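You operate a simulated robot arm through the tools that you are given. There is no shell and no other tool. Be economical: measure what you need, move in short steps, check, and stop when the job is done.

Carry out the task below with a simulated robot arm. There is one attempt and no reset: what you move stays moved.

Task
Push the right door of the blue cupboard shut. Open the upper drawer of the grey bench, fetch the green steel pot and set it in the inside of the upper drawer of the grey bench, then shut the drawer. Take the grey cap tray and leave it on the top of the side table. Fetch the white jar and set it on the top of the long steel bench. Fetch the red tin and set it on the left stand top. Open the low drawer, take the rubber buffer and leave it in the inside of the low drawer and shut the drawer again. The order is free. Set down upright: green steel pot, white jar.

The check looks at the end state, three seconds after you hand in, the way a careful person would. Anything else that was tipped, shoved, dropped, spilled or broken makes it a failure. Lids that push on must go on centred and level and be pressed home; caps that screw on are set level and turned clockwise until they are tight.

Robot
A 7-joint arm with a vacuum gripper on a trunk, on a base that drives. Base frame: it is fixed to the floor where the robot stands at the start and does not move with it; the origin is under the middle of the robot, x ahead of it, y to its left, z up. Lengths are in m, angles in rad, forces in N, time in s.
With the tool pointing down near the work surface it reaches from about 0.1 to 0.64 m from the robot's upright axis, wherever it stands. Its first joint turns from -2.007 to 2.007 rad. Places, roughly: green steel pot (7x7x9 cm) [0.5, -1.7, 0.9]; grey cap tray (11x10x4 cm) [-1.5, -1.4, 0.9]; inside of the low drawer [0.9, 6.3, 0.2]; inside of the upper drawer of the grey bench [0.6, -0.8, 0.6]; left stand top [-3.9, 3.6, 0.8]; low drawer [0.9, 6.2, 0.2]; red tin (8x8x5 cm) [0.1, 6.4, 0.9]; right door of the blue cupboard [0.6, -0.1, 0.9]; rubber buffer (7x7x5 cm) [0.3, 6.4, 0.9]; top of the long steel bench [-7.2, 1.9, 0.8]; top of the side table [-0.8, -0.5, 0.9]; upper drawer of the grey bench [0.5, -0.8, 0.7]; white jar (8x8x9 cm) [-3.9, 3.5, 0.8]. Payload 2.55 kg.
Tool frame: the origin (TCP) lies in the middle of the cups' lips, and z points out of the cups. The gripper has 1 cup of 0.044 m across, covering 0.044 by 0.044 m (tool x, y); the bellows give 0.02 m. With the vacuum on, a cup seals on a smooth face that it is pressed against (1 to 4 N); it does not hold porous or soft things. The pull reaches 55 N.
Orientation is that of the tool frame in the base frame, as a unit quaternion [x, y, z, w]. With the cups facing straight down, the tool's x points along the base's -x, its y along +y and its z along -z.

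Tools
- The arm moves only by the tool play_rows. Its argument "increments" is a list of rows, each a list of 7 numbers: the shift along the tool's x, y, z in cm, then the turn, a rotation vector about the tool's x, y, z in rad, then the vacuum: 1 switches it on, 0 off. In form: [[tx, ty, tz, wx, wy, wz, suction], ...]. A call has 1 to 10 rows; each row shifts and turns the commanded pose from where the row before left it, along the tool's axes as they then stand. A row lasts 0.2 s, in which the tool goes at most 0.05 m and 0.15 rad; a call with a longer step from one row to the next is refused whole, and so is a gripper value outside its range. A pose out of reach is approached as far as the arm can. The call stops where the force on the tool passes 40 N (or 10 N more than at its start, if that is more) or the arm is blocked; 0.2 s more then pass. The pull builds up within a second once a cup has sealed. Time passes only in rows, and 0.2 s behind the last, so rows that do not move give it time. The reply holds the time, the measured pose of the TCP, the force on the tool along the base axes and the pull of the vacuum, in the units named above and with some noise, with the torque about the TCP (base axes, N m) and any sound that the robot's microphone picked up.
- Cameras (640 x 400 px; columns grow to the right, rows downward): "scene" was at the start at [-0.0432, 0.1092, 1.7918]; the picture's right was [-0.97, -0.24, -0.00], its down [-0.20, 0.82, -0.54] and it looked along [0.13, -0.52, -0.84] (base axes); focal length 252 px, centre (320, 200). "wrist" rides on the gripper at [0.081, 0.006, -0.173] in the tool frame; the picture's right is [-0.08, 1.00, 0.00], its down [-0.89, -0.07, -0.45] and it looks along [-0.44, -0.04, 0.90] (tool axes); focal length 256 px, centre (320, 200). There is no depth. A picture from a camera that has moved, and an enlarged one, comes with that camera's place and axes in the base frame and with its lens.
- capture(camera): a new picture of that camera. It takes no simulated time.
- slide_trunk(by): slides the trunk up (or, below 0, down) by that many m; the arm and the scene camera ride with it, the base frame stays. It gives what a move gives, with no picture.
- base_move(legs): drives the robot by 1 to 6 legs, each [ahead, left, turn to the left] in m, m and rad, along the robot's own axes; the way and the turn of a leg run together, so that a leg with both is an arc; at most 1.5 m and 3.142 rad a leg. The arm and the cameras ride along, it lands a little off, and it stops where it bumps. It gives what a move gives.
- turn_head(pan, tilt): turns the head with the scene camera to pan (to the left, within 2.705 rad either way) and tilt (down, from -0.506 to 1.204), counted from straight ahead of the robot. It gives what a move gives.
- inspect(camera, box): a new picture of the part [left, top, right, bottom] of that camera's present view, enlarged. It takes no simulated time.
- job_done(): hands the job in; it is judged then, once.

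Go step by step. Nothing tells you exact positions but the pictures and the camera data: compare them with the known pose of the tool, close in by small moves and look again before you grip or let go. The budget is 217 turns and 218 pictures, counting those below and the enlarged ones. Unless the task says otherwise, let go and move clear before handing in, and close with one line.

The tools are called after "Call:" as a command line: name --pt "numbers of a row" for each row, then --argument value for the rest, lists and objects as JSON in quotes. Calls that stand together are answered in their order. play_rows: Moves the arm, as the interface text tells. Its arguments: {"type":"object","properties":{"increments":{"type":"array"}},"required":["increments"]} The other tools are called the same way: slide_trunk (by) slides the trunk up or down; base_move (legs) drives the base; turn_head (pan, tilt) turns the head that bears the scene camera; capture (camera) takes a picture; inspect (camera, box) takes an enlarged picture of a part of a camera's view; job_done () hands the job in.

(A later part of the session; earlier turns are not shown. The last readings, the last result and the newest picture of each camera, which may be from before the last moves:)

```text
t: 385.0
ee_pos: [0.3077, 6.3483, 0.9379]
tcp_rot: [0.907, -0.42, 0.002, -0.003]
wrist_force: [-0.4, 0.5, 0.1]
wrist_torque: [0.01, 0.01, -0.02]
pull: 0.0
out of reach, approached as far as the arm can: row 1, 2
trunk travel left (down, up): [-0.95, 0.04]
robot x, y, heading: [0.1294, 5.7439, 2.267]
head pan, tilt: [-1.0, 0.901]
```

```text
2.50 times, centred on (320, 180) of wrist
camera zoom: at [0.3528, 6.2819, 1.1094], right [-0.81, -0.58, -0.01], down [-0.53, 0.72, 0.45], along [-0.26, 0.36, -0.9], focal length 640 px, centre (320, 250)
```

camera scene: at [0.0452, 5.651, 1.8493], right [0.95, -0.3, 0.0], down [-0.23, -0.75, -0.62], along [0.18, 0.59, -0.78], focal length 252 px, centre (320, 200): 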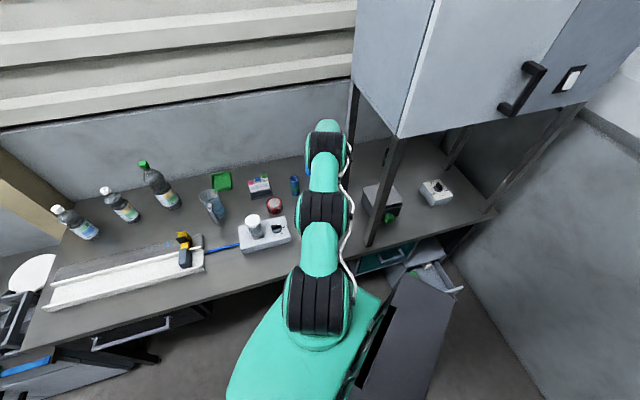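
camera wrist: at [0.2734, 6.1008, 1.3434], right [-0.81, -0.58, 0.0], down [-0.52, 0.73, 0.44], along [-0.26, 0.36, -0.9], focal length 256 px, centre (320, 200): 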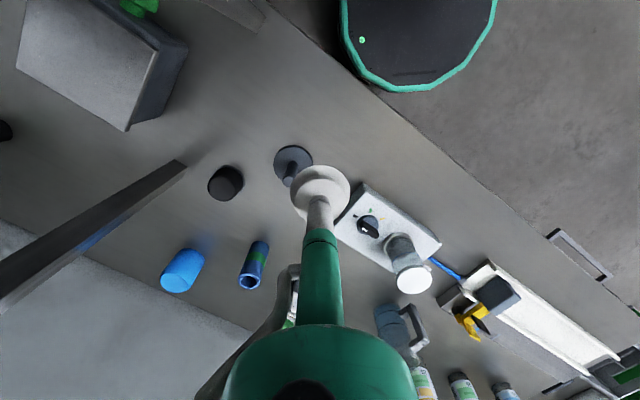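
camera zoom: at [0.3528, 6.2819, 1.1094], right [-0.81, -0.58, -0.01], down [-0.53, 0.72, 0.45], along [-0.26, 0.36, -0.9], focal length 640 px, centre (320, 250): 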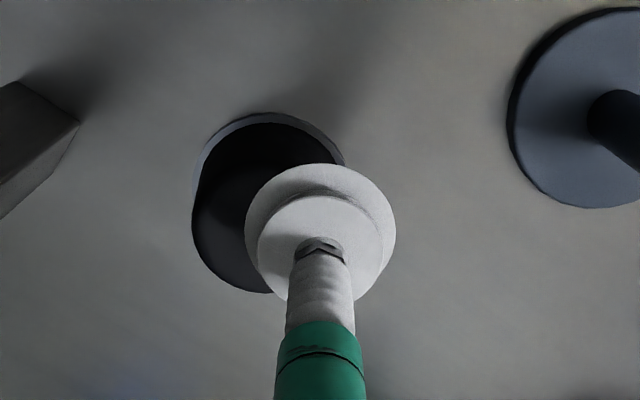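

I tilt the tool a few degrees outward to gain the missing centimetre.

Call:
play_rows --pt "0 0 0 0.04 -0.026 0 1" --pt "0 0 0 0.03 -0.02 0 1" --pt "-0.2 -0.7 0 0 0 0 1" --pt "-0.2 -0.6 0 0 0 0 1"

Call:
inspect --camera "wrist" --box '[220, 100, 420, 260]'

```text
t: 386.0
ee_pos: [0.3142, 6.3607, 0.9382]
tcp_rot: [0.906, -0.42, -0.005, -0.044]
wrist_force: [0.8, 0.6, 0.0]
wrist_torque: [-0.01, 0.01, 0.01]
pull: 0.1
trunk travel left (down, up): [-0.95, 0.04]
robot x, y, heading: [0.1313, 5.7478, 2.268]
head pan, tilt: [-1.0, 0.901]
```

```text
2.50 times, centred on (320, 180) of wrist
camera zoom: at [0.3561, 6.2805, 1.1059], right [-0.81, -0.58, -0.07], down [-0.54, 0.69, 0.49], along [-0.24, 0.43, -0.87], focal length 640 px, centre (320, 250)
```

zoom: 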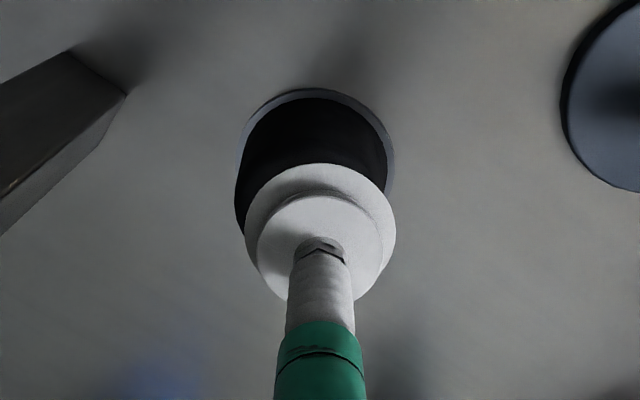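

Call:
play_rows --pt "0 0 0.8 0 0 0 1" --pt "0 0 0.4 0 0 0 1" --pt "0 0 0.3 0 0 0 1"

Call:
play_rows --pt "0 0 0.3 0 0 0 1" --pt "0 0 0.3 0 0 0 1" --pt "0 0 0.0 0 0 0 1"

Call:
play_rows --pt "0 0 0.3 0 0 0 1" --pt "0 0 0.3 0 0 0 1" --pt "0 0 0.0 0 0 0 1"

```text
t: 386.8
ee_pos: [0.3143, 6.3632, 0.9235]
tcp_rot: [0.906, -0.42, -0.005, -0.044]
wrist_force: [0.7, -0.4, 0.4]
wrist_torque: [0.0, 0.02, 0.05]
pull: 0.0
trunk travel left (down, up): [-0.95, 0.04]
robot x, y, heading: [0.1249, 5.75, 2.267]
head pan, tilt: [-1.0, 0.901]
```

```text
t: 387.6
ee_pos: [0.3143, 6.3628, 0.9177]
tcp_rot: [0.907, -0.42, -0.004, -0.044]
wrist_force: [-0.2, -0.5, -0.4]
wrist_torque: [-0.02, -0.01, 0.0]
pull: 0.1
trunk travel left (down, up): [-0.95, 0.04]
robot x, y, heading: [0.1317, 5.7459, 2.271]
head pan, tilt: [-1.0, 0.901]
```

```text
t: 388.4
ee_pos: [0.3141, 6.3637, 0.91]
tcp_rot: [0.906, -0.42, -0.005, -0.043]
wrist_force: [0.2, -0.5, 0.2]
wrist_torque: [0.01, 0.01, 0.02]
pull: 0.1
trunk travel left (down, up): [-0.95, 0.04]
robot x, y, heading: [0.1271, 5.7472, 2.271]
head pan, tilt: [-1.0, 0.901]
```

Call:
play_rows --pt "0 0 0.3 0 0 0 1" --pt "0 0 0.3 0 0 0 1" --pt "0 0 0.0 0 0 0 1"

Call:
play_rows --pt "0 0 0.3 0 0 0 1" --pt "0 0 0.3 0 0 0 1" --pt "0 0 0.0 0 0 0 1"

Call:
inspect --camera "wrist" --box '[220, 100, 420, 260]'

```text
t: 389.2
ee_pos: [0.3149, 6.3631, 0.9051]
tcp_rot: [0.907, -0.42, -0.005, -0.043]
wrist_force: [0.0, 0.1, 0.4]
wrist_torque: [-0.03, -0.01, 0.01]
pull: 0.0
trunk travel left (down, up): [-0.95, 0.04]
robot x, y, heading: [0.1323, 5.7468, 2.269]
head pan, tilt: [-1.0, 0.901]
```

```text
t: 390.0
ee_pos: [0.3166, 6.365, 0.8988]
tcp_rot: [0.906, -0.42, -0.005, -0.044]
wrist_force: [-0.4, 0.7, 0.5]
wrist_torque: [0.0, -0.01, 0.0]
pull: 0.0
trunk travel left (down, up): [-0.95, 0.04]
robot x, y, heading: [0.1291, 5.7459, 2.273]
head pan, tilt: [-1.0, 0.901]
```

```text
2.50 times, centred on (320, 180) of wrist
camera zoom: at [0.3571, 6.2841, 1.0673], right [-0.81, -0.58, -0.07], down [-0.54, 0.69, 0.49], along [-0.24, 0.43, -0.87], focal length 640 px, centre (320, 250)
```

zoom: 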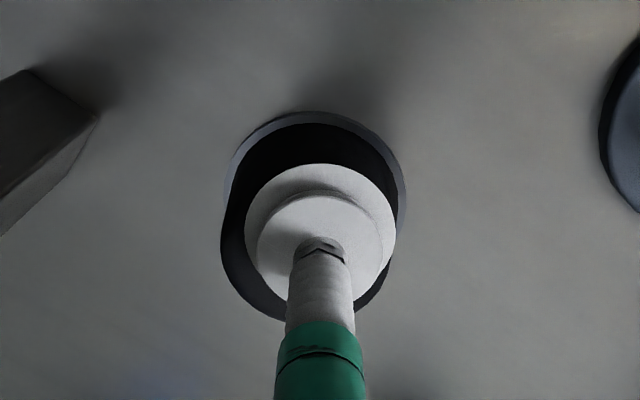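

Call:
play_rows --pt "0 0 0.3 0 0 0 1" --pt "0 0 0.3 0 0 0 1" --pt "0 0 0.0 0 0 0 1"

Call:
play_rows --pt "0 0 0.3 0 0 0 1" --pt "0 0 0.3 0 0 0 1" --pt "0 0 0.0 0 0 0 1"

Call:
play_rows --pt "0 0 0.3 0 0 0 1" --pt "0 0 0.3 0 0 0 1" --pt "0 0 0.0 0 0 0 1"

```text
t: 390.8
ee_pos: [0.3149, 6.366, 0.8939]
tcp_rot: [0.907, -0.42, -0.005, -0.044]
wrist_force: [0.7, 0.1, 1.1]
wrist_torque: [-0.03, 0.0, -0.03]
pull: 0.0
trunk travel left (down, up): [-0.95, 0.04]
robot x, y, heading: [0.1304, 5.7473, 2.268]
head pan, tilt: [-1.0, 0.901]
```

```text
t: 391.6
ee_pos: [0.3156, 6.3641, 0.8891]
tcp_rot: [0.907, -0.419, -0.005, -0.045]
wrist_force: [0.4, 0.0, 2.3]
wrist_torque: [-0.03, 0.0, 0.01]
pull: 0.1
trunk travel left (down, up): [-0.95, 0.04]
robot x, y, heading: [0.1307, 5.7497, 2.269]
head pan, tilt: [-1.0, 0.901]
```

```text
t: 392.4
ee_pos: [0.3182, 6.3759, 0.9026]
tcp_rot: [0.906, -0.419, -0.005, -0.058]
wrist_force: [0.7, -0.5, -0.4]
wrist_torque: [-0.01, 0.04, 0.0]
pull: 0.0
out of reach, approached as far as the arm can: row 1
trunk travel left (down, up): [-0.95, 0.04]
robot x, y, heading: [0.131, 5.7469, 2.27]
head pan, tilt: [-1.0, 0.901]
```

Contact came at z≈0.889 but the tilted cup did not seal. I lift and look at what blocks the base.

Call:
play_rows --pt "0 0 -3 0 0 0 0" --pt "0 0 -3 0 0 0 0" --pt "0 4 -3 -0.07 0.046 0 0" --pt "0 4 0 0 0 0 0" --pt "0 4 0 0 0 0 0" --pt "0 4 0 0 0 0 0"

Call:
turn_head --pan -1.3 --tilt 1.2

Call:
capture --camera "scene"

Call:
capture --camera "wrist"

```text
t: 393.8
ee_pos: [0.1892, 6.2511, 0.972]
tcp_rot: [0.908, -0.42, 0.002, -0.003]
wrist_force: [-1.0, -0.6, 0.2]
wrist_torque: [0.03, 0.0, 0.02]
pull: 0.1
trunk travel left (down, up): [-0.95, 0.04]
robot x, y, heading: [0.1324, 5.7481, 2.269]
head pan, tilt: [-1.0, 0.901]
```

```text
t: 394.6
ee_pos: [0.1916, 6.2535, 0.9699]
tcp_rot: [0.907, -0.42, 0.002, -0.002]
wrist_force: [0.1, -0.6, 0.6]
wrist_torque: [0.02, -0.02, 0.03]
pull: 0.0
trunk travel left (down, up): [-0.95, 0.04]
robot x, y, heading: [0.1309, 5.7484, 2.272]
head pan, tilt: [-1.3, 1.201]
```

```text
100 pictures are left
camera scene: at [0.0654, 5.6333, 1.8294], right [0.82, -0.57, 0.0], down [-0.53, -0.77, -0.36], along [0.21, 0.3, -0.93], focal length 252 px, centre (320, 200)
```

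scene: 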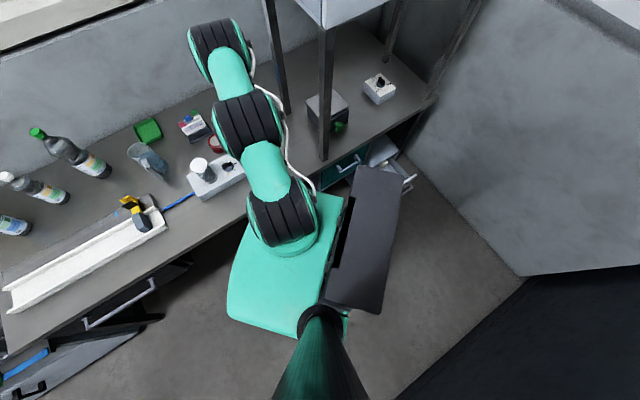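

```text
99 pictures are left
camera wrist: at [0.2364, 6.1859, 1.1432], right [-0.81, -0.58, -0.01], down [-0.53, 0.73, 0.44], along [-0.26, 0.36, -0.9], focal length 256 px, centre (320, 200)
```

wrist: 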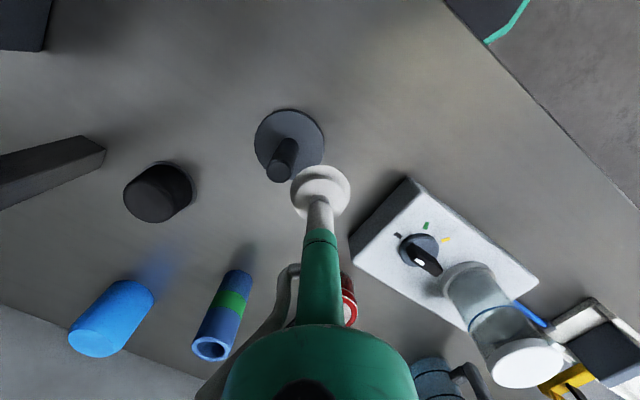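

The rear plate corner seems to touch the bench side, so I turn the robot a bit clockwise after retracting the arm, then come closer.

Call:
play_rows --pt "0 0 -4 0 0 0 0" --pt "0 0 -4 0 0 0 0" --pt "0 0 -4 0 0 0 0" --pt "1.5 3 -2 0 0 0 0" --pt "1.5 3 0 0 0 0 0" --pt "1.5 3 0 0 0 0 0" --pt "1.5 3 0 0 0 0 0"

Call:
base_move --legs '[[0, 0, -0.35]]'

Call:
base_move --legs '[[0.01, -0.035, 0]]'

Call:
capture --camera "wrist"

```text
t: 396.2
ee_pos: [0.1365, 6.1255, 1.1118]
tcp_rot: [0.908, -0.419, 0.001, -0.002]
wrist_force: [-0.5, -0.4, -0.8]
wrist_torque: [-0.01, -0.01, 0.02]
pull: 0.0
trunk travel left (down, up): [-0.95, 0.04]
robot x, y, heading: [0.1269, 5.7441, 2.269]
head pan, tilt: [-1.3, 1.201]
```

```text
t: 397.7
ee_pos: [0.2669, 6.1041, 1.1105]
tcp_rot: [0.821, -0.57, 0.002, -0.001]
wrist_force: [-0.5, 0.2, 0.0]
wrist_torque: [-0.02, 0.02, 0.0]
pull: 0.1
trunk travel left (down, up): [-0.95, 0.04]
robot x, y, heading: [0.1326, 5.7479, 1.919]
head pan, tilt: [-1.3, 1.201]
```

```text
t: 398.4
ee_pos: [0.2706, 6.104, 1.1104]
tcp_rot: [0.821, -0.57, 0.002, -0.001]
wrist_force: [-0.4, 1.0, 0.0]
wrist_torque: [0.01, 0.03, -0.02]
pull: 0.1
trunk travel left (down, up): [-0.95, 0.04]
robot x, y, heading: [0.133, 5.7477, 1.921]
head pan, tilt: [-1.3, 1.201]
stopped in leg 1: the robot was blocked; the commanded pose is now the measured one
```

```text
98 pictures are left
camera wrist: at [0.2901, 6.0256, 1.2833], right [-0.96, -0.27, 0.0], down [-0.25, 0.86, 0.44], along [-0.12, 0.43, -0.9], focal length 256 px, centre (320, 200)
```

wrist: 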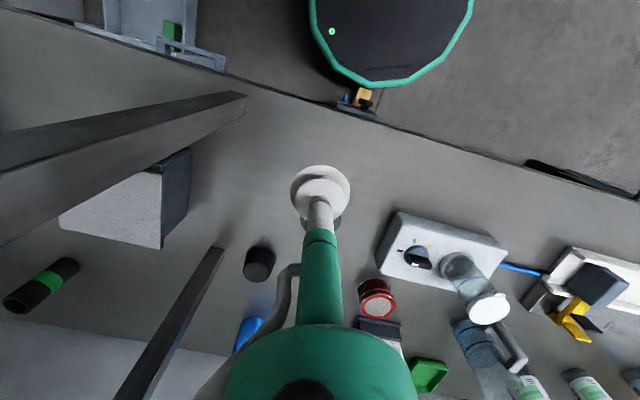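

The base rim meets the bench-leg wedge at (0.07, 6.05). I shift the base right around it, keeping the arm left of the post.

Call:
play_rows --pt "0 4 0 0 0 0 0" --pt "0 4 0 0 0 0 0" --pt "0 3 0 0 0 0 0"

Call:
base_move --legs '[[-0.045, -0.04, 0], [0.015, -0.047, 0]]'

Call:
capture --camera "wrist"

```text
t: 399.2
ee_pos: [0.1653, 6.0658, 1.1105]
tcp_rot: [0.821, -0.571, 0.001, -0.002]
wrist_force: [-0.4, 0.3, -0.5]
wrist_torque: [0.03, -0.01, 0.0]
pull: 0.0
trunk travel left (down, up): [-0.95, 0.04]
robot x, y, heading: [0.1332, 5.7511, 1.922]
head pan, tilt: [-1.3, 1.201]
```

```text
t: 400.6
ee_pos: [0.2578, 6.0672, 1.1113]
tcp_rot: [0.821, -0.571, 0.002, -0.002]
wrist_force: [-0.5, 0.0, -0.3]
wrist_torque: [-0.02, 0.05, 0.02]
pull: 0.1
trunk travel left (down, up): [-0.95, 0.04]
robot x, y, heading: [0.2215, 5.7498, 1.918]
head pan, tilt: [-1.3, 1.201]
```

```text
97 pictures are left
camera wrist: at [0.278, 5.9887, 1.2833], right [-0.96, -0.27, 0.0], down [-0.25, 0.86, 0.44], along [-0.12, 0.43, -0.9], focal length 256 px, centre (320, 200)
```

wrist: 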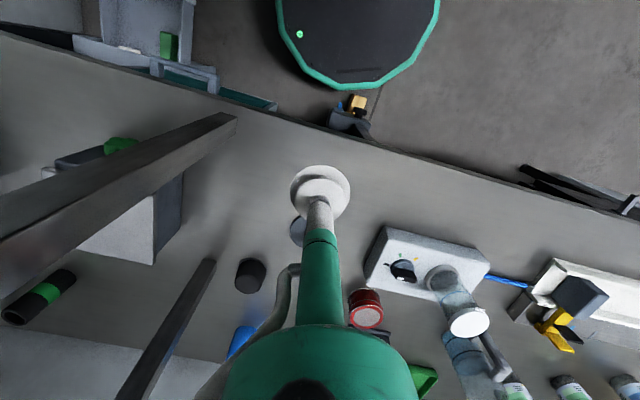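

Call:
play_rows --pt "0 0 3.5 0 0 0 0" --pt "-3.2 -1.95 3 0 0 0 0" --pt "-3.2 -1.95 0 0 0 0 0" --pt "-3.2 -1.95 0 0 0 0 0" --pt "-3.2 -1.95 0 0 0 0 0" --pt "-3.2 -1.95 0 0 0 0 0" --pt "-3.2 -1.95 0 0 0 0 0" --pt "-3.2 -1.95 0 0 0 0 0" --pt "-3.2 -1.95 0 0 0 0 0"

Call:
inspect --camera "wrist" --box '[220, 100, 420, 260]'

Call:
capture --camera "scene"

```text
t: 402.6
ee_pos: [0.3139, 6.365, 1.0465]
tcp_rot: [0.821, -0.571, 0.003, 0.0]
wrist_force: [-0.5, 0.5, -0.3]
wrist_torque: [-0.03, 0.02, -0.01]
pull: 0.2
trunk travel left (down, up): [-0.95, 0.04]
robot x, y, heading: [0.2235, 5.752, 1.922]
head pan, tilt: [-1.3, 1.201]
```

```text
2.50 times, centred on (320, 180) of wrist
camera zoom: at [0.335, 6.2866, 1.2177], right [-0.96, -0.27, 0.0], down [-0.25, 0.86, 0.44], along [-0.12, 0.43, -0.9], focal length 640 px, centre (320, 250)
```

zoom: 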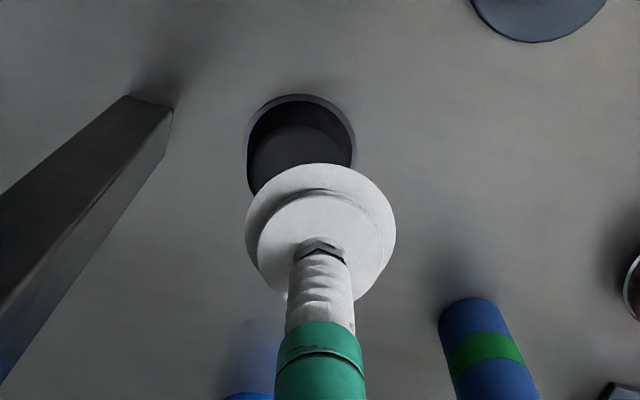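

```text
95 pictures are left
camera scene: at [0.1244, 5.6678, 1.8295], right [0.58, -0.81, 0.0], down [-0.76, -0.54, -0.36], along [0.29, 0.21, -0.93], focal length 252 px, centre (320, 200)
```

scene: 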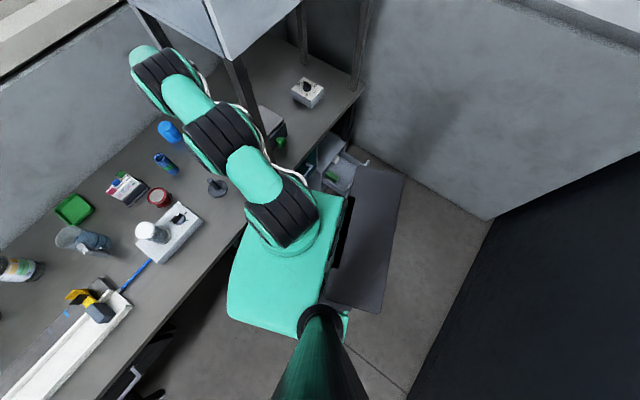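

Call:
play_rows --pt "-1 -0.3 4 0 0 0 0" --pt "-0.7 -0.2 4 0 0 0 0" --pt "0 0 3 0 0 0 0"

Call:
inspect --camera "wrist" --box '[220, 100, 420, 260]'

```text
t: 403.4
ee_pos: [0.3147, 6.3806, 0.935]
tcp_rot: [0.822, -0.57, 0.002, -0.001]
wrist_force: [-0.8, 0.4, 0.4]
wrist_torque: [-0.02, -0.01, 0.02]
pull: 0.0
trunk travel left (down, up): [-0.95, 0.04]
robot x, y, heading: [0.2293, 5.7465, 1.922]
head pan, tilt: [-1.3, 1.201]
```

```text
2.50 times, centred on (320, 180) of wrist
camera zoom: at [0.3345, 6.302, 1.1068], right [-0.96, -0.27, 0.0], down [-0.25, 0.86, 0.44], along [-0.12, 0.43, -0.9], focal length 640 px, centre (320, 250)
```

zoom: 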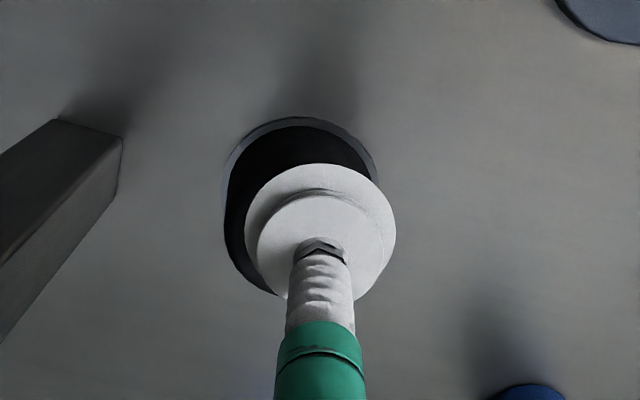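

Call:
base_move --legs '[[0.02, -0.015, 0]]'

Call:
inspect --camera "wrist" --box '[220, 100, 420, 260]'

```text
t: 404.4
ee_pos: [0.3203, 6.4024, 0.9332]
tcp_rot: [0.821, -0.57, 0.003, -0.001]
wrist_force: [0.7, 0.3, -0.1]
wrist_torque: [-0.05, 0.01, -0.01]
pull: 0.0
trunk travel left (down, up): [-0.95, 0.04]
robot x, y, heading: [0.2336, 5.7706, 1.924]
head pan, tilt: [-1.3, 1.201]
stopped in leg 1: the robot was blocked; the commanded pose is now the measured one
```

```text
2.50 times, centred on (320, 180) of wrist
camera zoom: at [0.3415, 6.3241, 1.1055], right [-0.96, -0.27, 0.0], down [-0.25, 0.86, 0.44], along [-0.12, 0.43, -0.9], focal length 640 px, centre (320, 250)
```

zoom: 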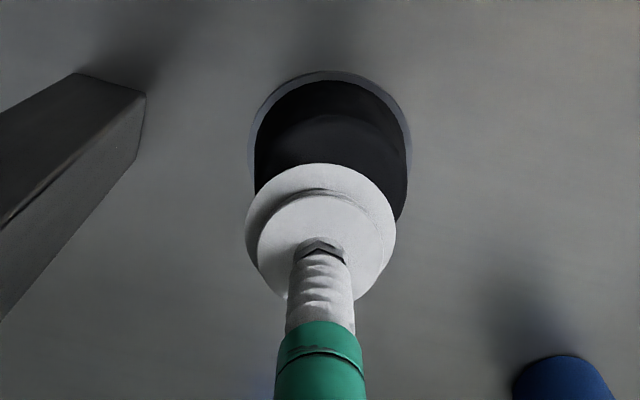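

Now the cup is over the buffer's centre. I descend with vacuum on.

Call:
play_rows --pt "0 0.4 2 0 0 0 1" --pt "0 0 1.4 0 0 0 1" --pt "0 0 0.4 0 0 0 1"

Call:
play_rows --pt "0 0 0.3 0 0 0 1" --pt "0 0 0.3 0 0 0 1" --pt "0 0 0.2 0 0 0 1"

Call:
play_rows --pt "0 0 0.3 0 0 0 1" --pt "0 0 0.2 0 0 0 1" --pt "0 0 0 0 0 0 1"

```text
t: 405.2
ee_pos: [0.3161, 6.3993, 0.8965]
tcp_rot: [0.821, -0.571, 0.001, -0.002]
wrist_force: [0.6, -0.9, 0.3]
wrist_torque: [-0.04, 0.01, 0.0]
pull: 54.7
trunk travel left (down, up): [-0.95, 0.04]
robot x, y, heading: [0.2327, 5.771, 1.916]
head pan, tilt: [-1.3, 1.201]
```

```text
t: 406.0
ee_pos: [0.3168, 6.3984, 0.8935]
tcp_rot: [0.822, -0.57, 0.0, -0.006]
wrist_force: [-1.9, -7.4, 28.5]
wrist_torque: [-0.36, 0.25, -0.01]
pull: 55.0
trunk travel left (down, up): [-0.95, 0.04]
robot x, y, heading: [0.2309, 5.773, 1.918]
head pan, tilt: [-1.3, 1.201]
```

```text
t: 406.5
ee_pos: [0.3171, 6.3995, 0.8924]
tcp_rot: [0.822, -0.57, 0.0, -0.005]
wrist_force: [-4.7, -13.8, 19.5]
wrist_torque: [-0.23, 0.1, 0.09]
pull: 55.4
trunk travel left (down, up): [-0.95, 0.04]
robot x, y, heading: [0.2303, 5.7697, 1.916]
head pan, tilt: [-1.3, 1.201]
stopped in row 2: the force on the tool passed its limit at 40 N (the readings are from after the stop); the commanded pose is now the measured one
```

Sealed. I lift and retract along the same line.

Call:
play_rows --pt "0 0 -2 0 0 0 1" --pt "0 0 -3 0 0 0 1" --pt "1 0.2 -3 0 0 0 1" --pt "1.5 0.3 -4 0 0 0 1" --pt "1.5 0.5 -4 0 0 0 1" --pt "1.5 0.5 -4 0 0 0 1" --pt "3 1.5 -2 0 0 0 1" --pt "3.5 2 0 0 0 0 1" --pt "3.5 2 0 0 0 0 1" --pt "3.5 2 0 0 0 0 1"

Call:
play_rows --pt "3.5 2 0 0 0 0 1" --pt "3.5 2 0 0 0 0 1" --pt "3.5 2 0 0 0 0 1"

Call:
capture --camera "wrist"

```text
t: 408.7
ee_pos: [0.2974, 6.1895, 1.1075]
tcp_rot: [0.822, -0.57, 0.0, -0.005]
wrist_force: [0.0, 0.1, -1.0]
wrist_torque: [0.01, -0.03, -0.03]
pull: 54.5
trunk travel left (down, up): [-0.95, 0.04]
robot x, y, heading: [0.2266, 5.7687, 1.928]
head pan, tilt: [-1.3, 1.201]
```

```text
t: 409.5
ee_pos: [0.2783, 6.0703, 1.1045]
tcp_rot: [0.821, -0.571, 0.0, -0.005]
wrist_force: [-0.6, 0.3, -1.3]
wrist_torque: [-0.03, 0.02, 0.02]
pull: 55.0
trunk travel left (down, up): [-0.95, 0.04]
robot x, y, heading: [0.2283, 5.7688, 1.923]
head pan, tilt: [-1.3, 1.201]
```

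```text
92 pictures are left
camera wrist: at [0.2986, 5.99, 1.277], right [-0.96, -0.27, -0.01], down [-0.25, 0.86, 0.45], along [-0.12, 0.44, -0.89], focal length 256 px, centre (320, 200)
```

wrist: 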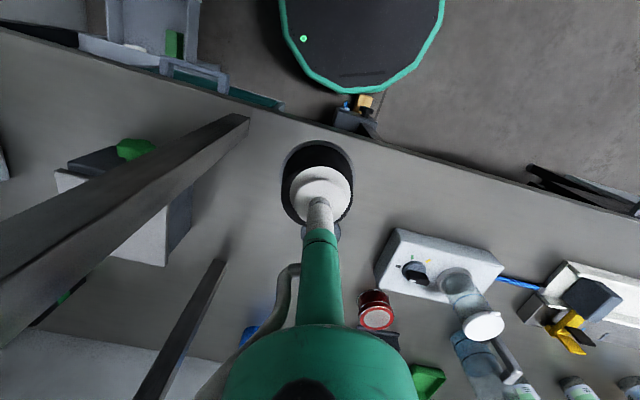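

The buffer is held. I back out, square up, and drive in front of the open low drawer.

Call:
base_move --legs '[[-0.376, 0.137, 0], [0, 0, -0.353], [0, -0.57, 0], [0.04, 0, 0]]'

Call:
turn_head --pan -0.2 --tilt 1.1

Call:
capture --camera "scene"

Call:
capture --camera "wrist"

```text
t: 416.4
ee_pos: [0.9517, 5.676, 1.1059]
tcp_rot: [0.709, -0.706, 0.0, -0.006]
wrist_force: [0.8, 0.7, -1.4]
wrist_torque: [0.01, -0.02, -0.01]
pull: 55.0
trunk travel left (down, up): [-0.95, 0.04]
robot x, y, heading: [0.8018, 5.4125, 1.578]
head pan, tilt: [-1.3, 1.201]
```

```text
t: 417.8
ee_pos: [0.9507, 5.6753, 1.105]
tcp_rot: [0.709, -0.705, 0.001, -0.006]
wrist_force: [0.1, 0.6, -2.6]
wrist_torque: [-0.03, 0.05, -0.01]
pull: 54.4
trunk travel left (down, up): [-0.95, 0.04]
robot x, y, heading: [0.8021, 5.4141, 1.565]
head pan, tilt: [-0.201, 1.1]
```

```text
91 pictures are left
camera scene: at [0.6378, 5.412, 1.8353], right [0.98, -0.2, 0.0], down [-0.18, -0.87, -0.45], along [0.09, 0.44, -0.89], focal length 252 px, centre (320, 200)
```

scene: 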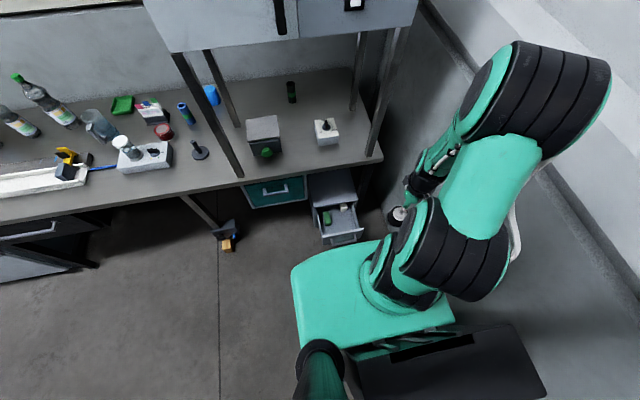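

```text
90 pictures are left
camera wrist: at [0.9431, 5.594, 1.2768], right [-1.0, 0.07, -0.01], down [0.06, 0.89, 0.45], along [0.04, 0.45, -0.89], focal length 256 px, centre (320, 200)
```

wrist: 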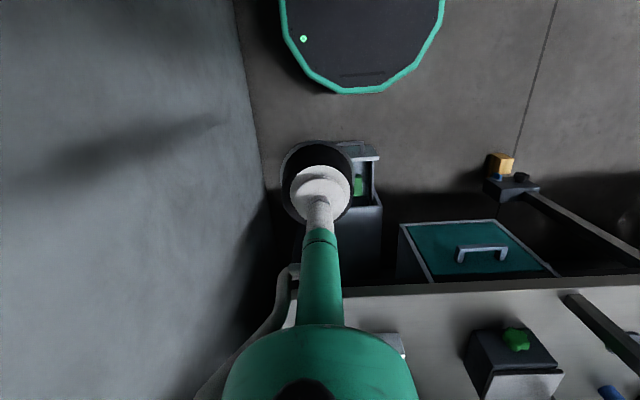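

Call:
inspect --camera "scene" --box '[290, 160, 390, 250]'

```text
4.44 times, centred on (340, 205) of scene
camera zoom: at [0.6378, 5.412, 1.8353], right [0.98, -0.2, 0.0], down [-0.18, -0.87, -0.45], along [0.09, 0.44, -0.89], focal length 1118 px, centre (231, 178)
```

zoom: 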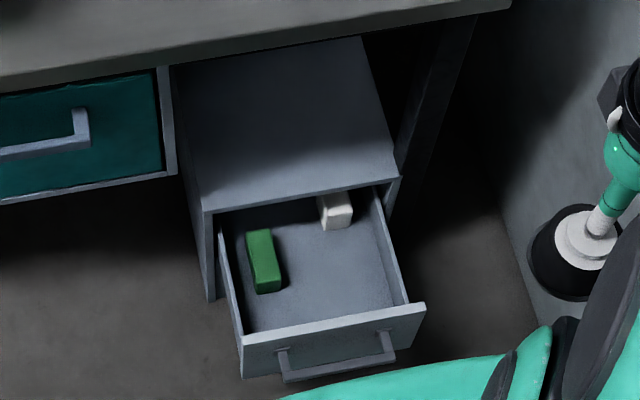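

Free drawer spot is about (0.93, 5.985). I lower the trunk with the arm half retracted, then extend over the drawer.

Call:
play_rows --pt "-3 0.7 0 0 0.012 0 1" --pt "-3 0.7 0 0 0 0 1" --pt "-3 0.7 0 0 0 0 1"

Call:
slide_trunk --by -0.4

Call:
slide_trunk --by -0.22

Call:
capture --camera "wrist"

```text
t: 418.6
ee_pos: [0.9284, 5.7679, 1.103]
tcp_rot: [0.709, -0.705, 0.007, 0.0]
wrist_force: [-0.4, 1.4, -1.4]
wrist_torque: [-0.03, 0.01, 0.01]
pull: 55.3
trunk travel left (down, up): [-0.95, 0.04]
robot x, y, heading: [0.8005, 5.4105, 1.572]
head pan, tilt: [-0.201, 1.1]
```

```text
t: 422.4
ee_pos: [0.9303, 5.7656, 0.7039]
tcp_rot: [0.709, -0.705, 0.006, 0.0]
wrist_force: [-0.8, 0.5, -2.0]
wrist_torque: [-0.03, 0.05, 0.0]
pull: 54.8
trunk travel left (down, up): [-0.55, 0.44]
robot x, y, heading: [0.7999, 5.4092, 1.567]
head pan, tilt: [-0.201, 1.1]
```

```text
t: 424.7
ee_pos: [0.9297, 5.766, 0.4853]
tcp_rot: [0.709, -0.705, 0.005, -0.001]
wrist_force: [-0.5, 0.1, -2.2]
wrist_torque: [-0.02, 0.03, -0.02]
pull: 55.0
trunk travel left (down, up): [-0.33, 0.66]
robot x, y, heading: [0.8029, 5.4084, 1.57]
head pan, tilt: [-0.201, 1.1]
```

```text
88 pictures are left
camera wrist: at [0.9213, 5.6861, 0.6567], right [-1.0, 0.07, -0.01], down [0.06, 0.9, 0.44], along [0.04, 0.44, -0.9], focal length 256 px, centre (320, 200)
```

wrist: 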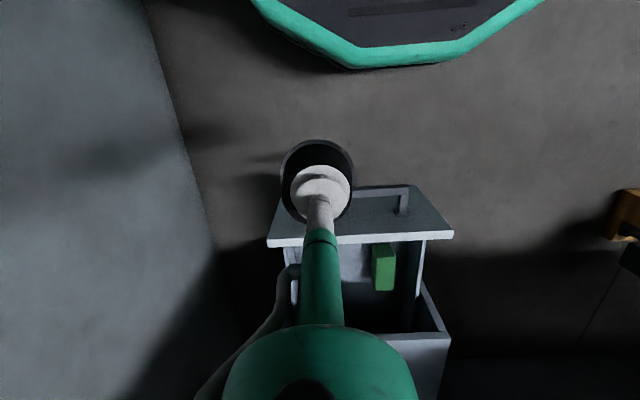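

Call:
play_rows --pt "-4.4 0 0 0 0 0 1" --pt "-4.4 0 0 0 0 0 1" --pt "-4.4 0 0 0 0 0 1" --pt "-4.4 0 0 0 0 0 1" --pt "-4.2 0 0 0 0 0 1"

Call:
capture --camera "wrist"

Call:
turn_head --pan -0.1 --tilt 0.9

Call:
capture --camera "scene"

```text
t: 425.9
ee_pos: [0.9283, 5.9837, 0.4821]
tcp_rot: [0.709, -0.705, 0.006, 0.001]
wrist_force: [0.1, -0.2, -0.9]
wrist_torque: [-0.01, 0.02, -0.03]
pull: 54.9
trunk travel left (down, up): [-0.33, 0.66]
robot x, y, heading: [0.8005, 5.4114, 1.569]
head pan, tilt: [-0.201, 1.1]
```

```text
87 pictures are left
camera wrist: at [0.9206, 5.9038, 0.6548], right [-1.0, 0.07, -0.01], down [0.06, 0.9, 0.44], along [0.04, 0.44, -0.9], focal length 256 px, centre (320, 200)
```

wrist: 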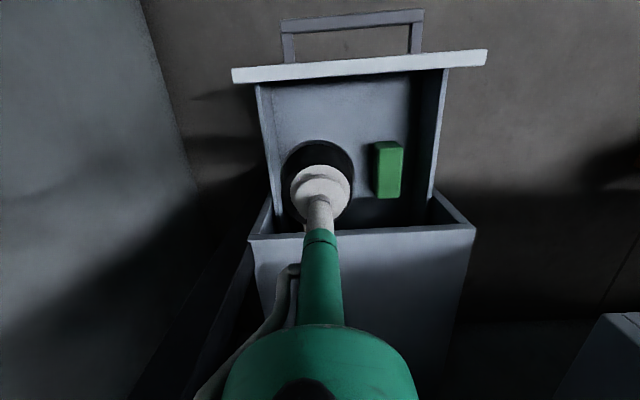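

```text
t: 426.7
ee_pos: [0.9282, 5.9825, 0.4819]
tcp_rot: [0.709, -0.705, 0.006, -0.001]
wrist_force: [0.5, -0.2, -1.8]
wrist_torque: [-0.04, 0.01, -0.01]
pull: 55.3
trunk travel left (down, up): [-0.33, 0.66]
robot x, y, heading: [0.7994, 5.4119, 1.571]
head pan, tilt: [-0.099, 0.901]
```

```text
86 pictures are left
camera scene: at [0.6327, 5.4256, 1.2291], right [0.99, -0.1, 0.0], down [-0.08, -0.78, -0.62], along [0.06, 0.62, -0.78], focal length 252 px, centre (320, 200)
```

scene: 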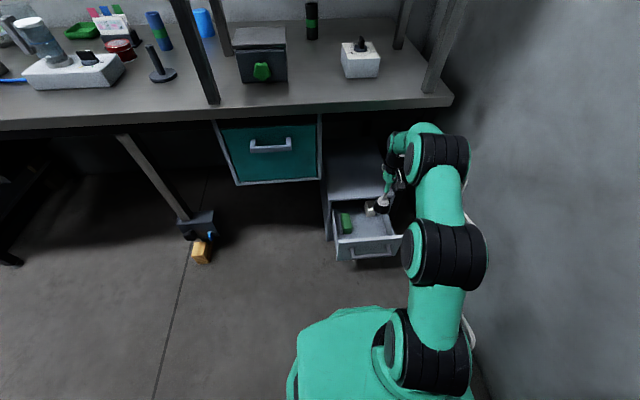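

Call:
play_rows --pt "0 0 4 0 0 0 1" --pt "0 0 4 0 0 0 1" --pt "0 0 4 0 0 0 1" --pt "0 0 3 0 0 0 1"

Call:
capture --camera "wrist"

Call:
inspect --camera "scene" --box '[300, 110, 460, 280]'

```text
t: 427.7
ee_pos: [0.9293, 5.9838, 0.3322]
tcp_rot: [0.709, -0.705, 0.005, -0.001]
wrist_force: [0.3, -0.8, -1.9]
wrist_torque: [-0.03, 0.0, -0.02]
pull: 54.6
trunk travel left (down, up): [-0.33, 0.66]
robot x, y, heading: [0.8033, 5.4134, 1.568]
head pan, tilt: [-0.099, 0.901]
```

```text
85 pictures are left
camera wrist: at [0.9219, 5.903, 0.5049], right [-1.0, 0.07, -0.01], down [0.06, 0.9, 0.44], along [0.04, 0.44, -0.9], focal length 256 px, centre (320, 200)
```

wrist: 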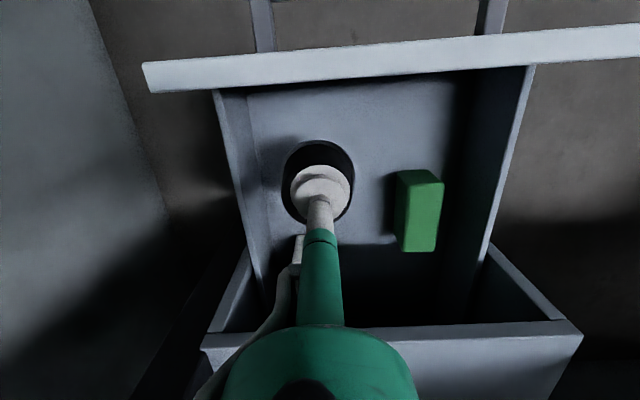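

```text
2.35 times, centred on (380, 195) of scene
camera zoom: at [0.6327, 5.4257, 1.2292], right [0.99, -0.1, 0.0], down [-0.08, -0.78, -0.62], along [0.06, 0.62, -0.78], focal length 592 px, centre (179, 212)
```

zoom: 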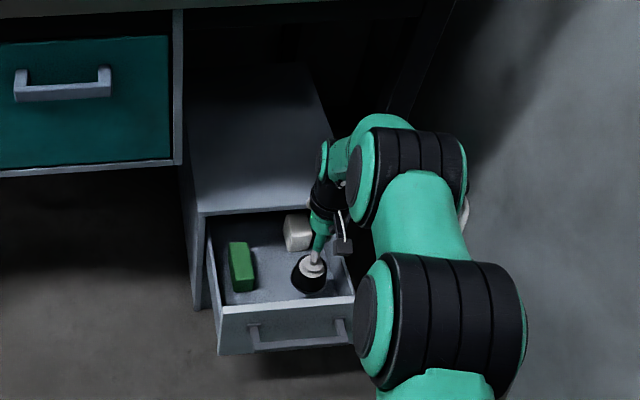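

Call:
play_rows --pt "0 0 2.5 0 0 0 1" --pt "0 0 1.5 0 0 0 1" --pt "0 0 1 0 0 0 1"

Call:
play_rows --pt "0 0 0.5 0 0 0 1" --pt "0 0 0.5 0 0 0 1"

Call:
play_rows --pt "0 0 0.5 0 0 0 1" --pt "0 0 0.5 0 0 0 1"

Call:
play_rows --pt "0 0 0.4 0 0 0 1" --pt "0 0 0.4 0 0 0 1"

```text
t: 428.5
ee_pos: [0.9299, 5.9837, 0.2826]
tcp_rot: [0.709, -0.705, 0.005, 0.0]
wrist_force: [0.9, 0.2, -0.9]
wrist_torque: [-0.01, 0.01, -0.04]
pull: 54.8
trunk travel left (down, up): [-0.33, 0.66]
robot x, y, heading: [0.8054, 5.4079, 1.565]
head pan, tilt: [-0.099, 0.901]
```

```text
t: 429.1
ee_pos: [0.929, 5.9841, 0.2731]
tcp_rot: [0.709, -0.705, 0.005, -0.001]
wrist_force: [-0.2, -0.8, -1.7]
wrist_torque: [0.01, -0.04, -0.01]
pull: 54.9
trunk travel left (down, up): [-0.33, 0.66]
robot x, y, heading: [0.8, 5.4111, 1.567]
head pan, tilt: [-0.099, 0.901]
```

```text
t: 429.7
ee_pos: [0.9297, 5.9828, 0.2623]
tcp_rot: [0.709, -0.705, 0.005, 0.0]
wrist_force: [-0.2, -0.1, -1.3]
wrist_torque: [-0.02, 0.02, -0.02]
pull: 54.6
trunk travel left (down, up): [-0.33, 0.66]
robot x, y, heading: [0.7995, 5.4104, 1.566]
head pan, tilt: [-0.099, 0.901]
```

```text
t: 430.3
ee_pos: [0.9297, 5.9826, 0.2549]
tcp_rot: [0.708, -0.706, 0.005, -0.001]
wrist_force: [0.3, -0.6, 1.5]
wrist_torque: [0.08, 0.02, -0.02]
pull: 54.7
trunk travel left (down, up): [-0.33, 0.66]
robot x, y, heading: [0.7986, 5.4123, 1.567]
head pan, tilt: [-0.099, 0.901]
```

Call:
play_rows --pt "0 0 0.3 0 0 0 1" --pt "0 0 0.2 0 0 0 1"

Call:
play_rows --pt "0 0 -0.1 0 0 0 0" --pt "0 0 0 0 0 0 0" --pt "0 0 0 0 0 0 0" --pt "0 0 0 0 0 0 0" --pt "0 0 0 0 0 0 0"

Call:
play_rows --pt "0 0 -1 0 0 0 0" --pt "0 0 -2 0 0 0 0" --pt "0 0 -4 0 0 0 0" --pt "0 0 -4 0 0 0 0" --pt "0 0 -4 0 0 0 0" --pt "0 0 -4 0 0 0 0"

Call:
capture --camera "wrist"

```text
t: 430.9
ee_pos: [0.9306, 5.9868, 0.2542]
tcp_rot: [0.709, -0.705, 0.003, -0.005]
wrist_force: [-4.6, 0.4, 20.2]
wrist_torque: [0.16, 0.24, 0.02]
pull: 55.2
trunk travel left (down, up): [-0.33, 0.66]
robot x, y, heading: [0.8049, 5.4105, 1.571]
head pan, tilt: [-0.099, 0.901]
```

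```text
t: 432.1
ee_pos: [0.9313, 5.9832, 0.2515]
tcp_rot: [0.709, -0.705, 0.006, 0.0]
wrist_force: [-0.8, -0.5, 0.7]
wrist_torque: [-0.01, -0.02, -0.04]
pull: 0.2
trunk travel left (down, up): [-0.33, 0.66]
robot x, y, heading: [0.8051, 5.4045, 1.567]
head pan, tilt: [-0.099, 0.901]
```

```text
t: 433.5
ee_pos: [0.9276, 5.984, 0.4405]
tcp_rot: [0.709, -0.705, 0.006, 0.0]
wrist_force: [0.2, 1.1, 0.4]
wrist_torque: [-0.01, -0.02, 0.01]
pull: 0.1
trunk travel left (down, up): [-0.33, 0.66]
robot x, y, heading: [0.8018, 5.4117, 1.568]
head pan, tilt: [-0.099, 0.901]
```

```text
83 pictures are left
camera wrist: at [0.9208, 5.9031, 0.6135], right [-1.0, 0.07, -0.01], down [0.06, 0.9, 0.44], along [0.04, 0.44, -0.9], focal length 256 px, centre (320, 200)
```

wrist: 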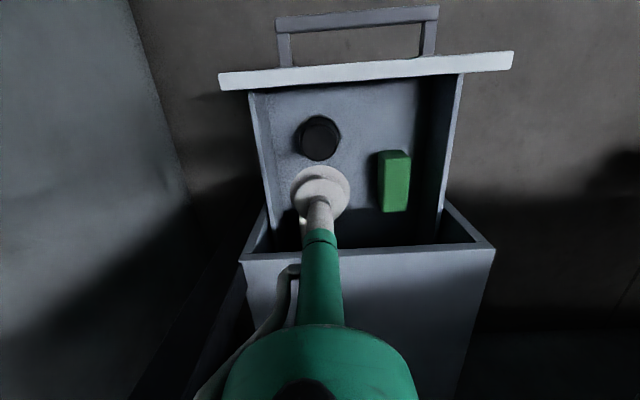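

The buffer stands in the drawer. Next I retract over the front, lower outside and push the drawer shut at the handle.

Call:
play_rows --pt "4.2 0.6 0 0 0 0 0" --pt "4.2 0.6 0 0 0 0 0" --pt "4.2 0.6 0 0 0 0 0" --pt "4.2 0.6 0 0 0 0 0" --pt "4.2 0.4 0 0 0 0 0"

Call:
play_rows --pt "0 0 4.4 0 0 0 0" --pt "0 0 4.4 0 0 0 0" --pt "0 0 4.4 0 0 0 0" --pt "0 0 4.2 0 0 0 0"

Call:
capture --camera "wrist"

Call:
capture --camera "scene"

```text
t: 434.7
ee_pos: [0.9026, 5.7736, 0.4426]
tcp_rot: [0.709, -0.706, 0.006, 0.0]
wrist_force: [-0.2, 1.2, -0.5]
wrist_torque: [0.04, -0.01, 0.01]
pull: 0.0
trunk travel left (down, up): [-0.33, 0.66]
robot x, y, heading: [0.8031, 5.4091, 1.568]
head pan, tilt: [-0.099, 0.901]
```

```text
t: 435.7
ee_pos: [0.9028, 5.7738, 0.2668]
tcp_rot: [0.709, -0.705, 0.005, -0.001]
wrist_force: [-0.1, 0.4, -0.2]
wrist_torque: [-0.02, 0.04, 0.01]
pull: 0.2
trunk travel left (down, up): [-0.33, 0.66]
robot x, y, heading: [0.8023, 5.4116, 1.567]
head pan, tilt: [-0.099, 0.901]
```

```text
82 pictures are left
camera wrist: at [0.8953, 5.6928, 0.4399], right [-1.0, 0.07, -0.01], down [0.06, 0.9, 0.44], along [0.04, 0.44, -0.9], focal length 256 px, centre (320, 200)
```

wrist: 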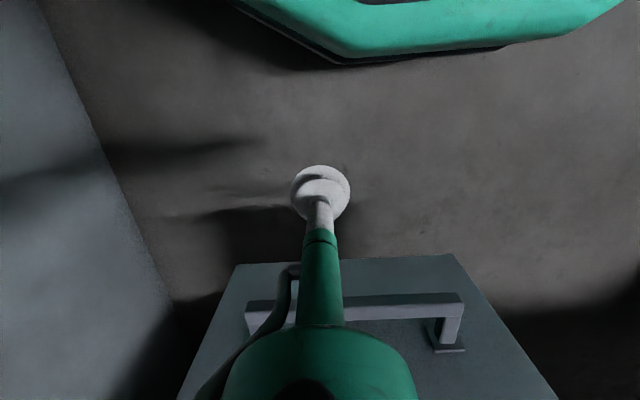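

```text
81 pictures are left
camera scene: at [0.6327, 5.4256, 1.2292], right [0.99, -0.1, 0.0], down [-0.08, -0.78, -0.62], along [0.06, 0.62, -0.78], focal length 252 px, centre (320, 200)
```

scene: 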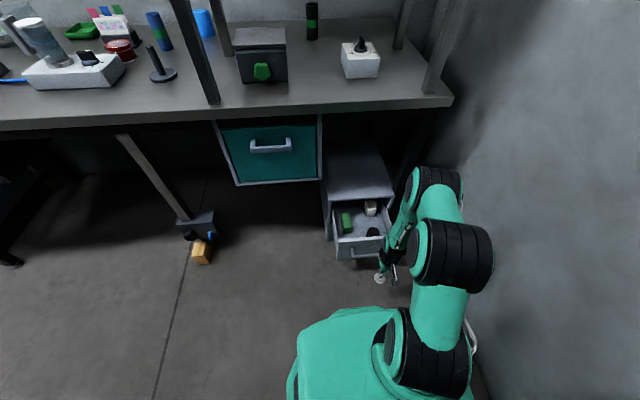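

Call:
play_rows --pt "-2.5 0 0 0 0 0 0" --pt "-2.5 0 0 0 0 0 0" --pt "-2.5 0 0 0 0 0 0" --pt "-2 0 0 0 0 0 0" --pt "-2 0 0 0 0 0 0" --pt "-2 0 0 0 0 0 0" --pt "-2 0 0 0 0 0 0" --pt "-2 0 0 0 0 0 0" --pt "-2 0 0 0 0 0 0"

Call:
capture --camera "scene"

```text
t: 437.7
ee_pos: [0.9014, 5.9679, 0.2662]
tcp_rot: [0.708, -0.706, 0.006, 0.0]
wrist_force: [0.1, 0.0, 0.1]
wrist_torque: [0.01, 0.04, -0.01]
pull: 0.1
trunk travel left (down, up): [-0.33, 0.66]
robot x, y, heading: [0.8036, 5.4086, 1.571]
head pan, tilt: [-0.099, 0.901]
```

```text
80 pictures are left
camera scene: at [0.6327, 5.4258, 1.2291], right [0.99, -0.1, 0.0], down [-0.08, -0.78, -0.62], along [0.06, 0.62, -0.78], focal length 252 px, centre (320, 200)
```

scene: 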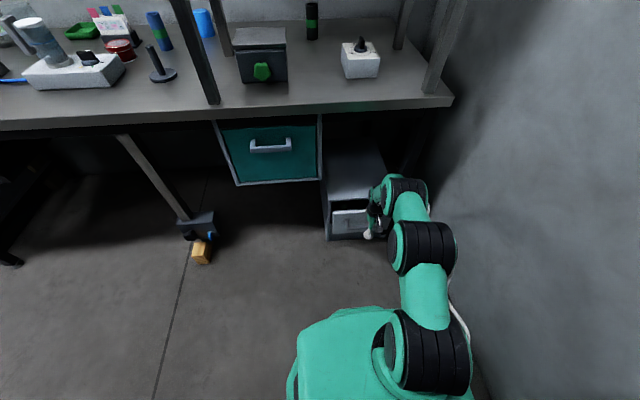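

Call:
play_rows --pt "-1.5 0 0 0 0 0 0" --pt "-1.5 0 0 0 0 0 0" --pt "-1 0 0 0 0 0 0" --pt "-1 0 0 0 0 0 0"

Call:
inspect --camera "scene" --box '[300, 120, 460, 260]'

Call:
capture --camera "wrist"

```text
t: 438.7
ee_pos: [0.9025, 6.019, 0.267]
tcp_rot: [0.709, -0.706, 0.006, -0.001]
wrist_force: [-0.2, 0.1, 0.3]
wrist_torque: [-0.04, -0.01, -0.01]
pull: 0.0
trunk travel left (down, up): [-0.33, 0.66]
robot x, y, heading: [0.8031, 5.4094, 1.565]
head pan, tilt: [-0.099, 0.901]
```

```text
2.86 times, centred on (380, 190) of scene
camera zoom: at [0.6327, 5.4258, 1.2291], right [0.99, -0.1, 0.0], down [-0.08, -0.78, -0.62], along [0.06, 0.62, -0.78], focal length 718 px, centre (149, 229)
```

zoom: 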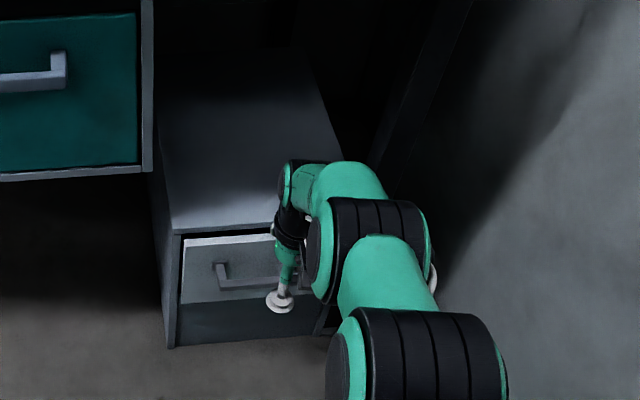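

```text
78 pictures are left
camera wrist: at [0.8939, 5.9381, 0.4391], right [-1.0, 0.07, -0.01], down [0.06, 0.9, 0.44], along [0.04, 0.44, -0.9], focal length 256 px, centre (320, 200)
```

wrist: 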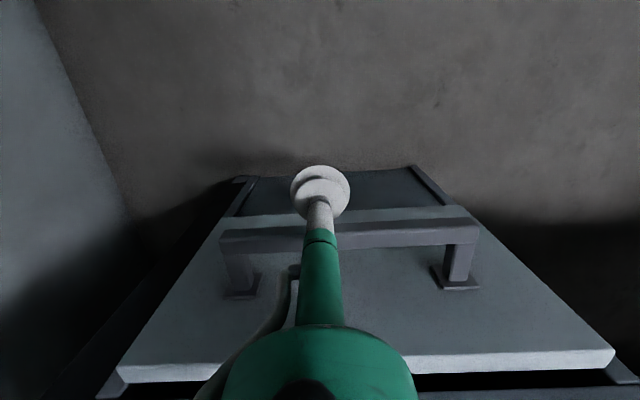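

Call:
base_move --legs '[[0.015, 0, 0]]'

Call:
base_move --legs '[[0.01, 0, 0]]'

Call:
base_move --legs '[[0.01, 0, 0]]'

Call:
capture --camera "wrist"

```text
t: 439.4
ee_pos: [0.9017, 6.0335, 0.2664]
tcp_rot: [0.709, -0.705, 0.006, -0.001]
wrist_force: [0.0, -0.4, -0.1]
wrist_torque: [0.01, 0.02, 0.0]
pull: 0.1
trunk travel left (down, up): [-0.33, 0.66]
robot x, y, heading: [0.7986, 5.4294, 1.569]
head pan, tilt: [-0.099, 0.901]
```

```text
t: 440.2
ee_pos: [0.9019, 6.0405, 0.2659]
tcp_rot: [0.708, -0.706, 0.007, 0.002]
wrist_force: [0.9, -13.1, 0.9]
wrist_torque: [0.5, 0.01, -0.02]
pull: 0.0
trunk travel left (down, up): [-0.33, 0.66]
robot x, y, heading: [0.8026, 5.4339, 1.569]
head pan, tilt: [-0.099, 0.901]
```

```text
t: 440.9
ee_pos: [0.9013, 6.0391, 0.2609]
tcp_rot: [0.708, -0.706, 0.014, 0.011]
wrist_force: [5.9, -36.9, 4.0]
wrist_torque: [1.77, 0.24, -0.02]
pull: 0.1
trunk travel left (down, up): [-0.33, 0.66]
robot x, y, heading: [0.8019, 5.4455, 1.568]
head pan, tilt: [-0.099, 0.901]
```

```text
77 pictures are left
camera wrist: at [0.8943, 5.9642, 0.4356], right [-1.0, 0.08, -0.01], down [0.07, 0.91, 0.41], along [0.04, 0.41, -0.91], focal length 256 px, centre (320, 200)
```

wrist: 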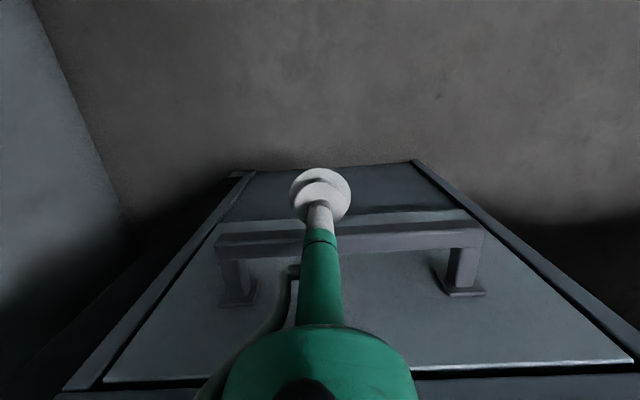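

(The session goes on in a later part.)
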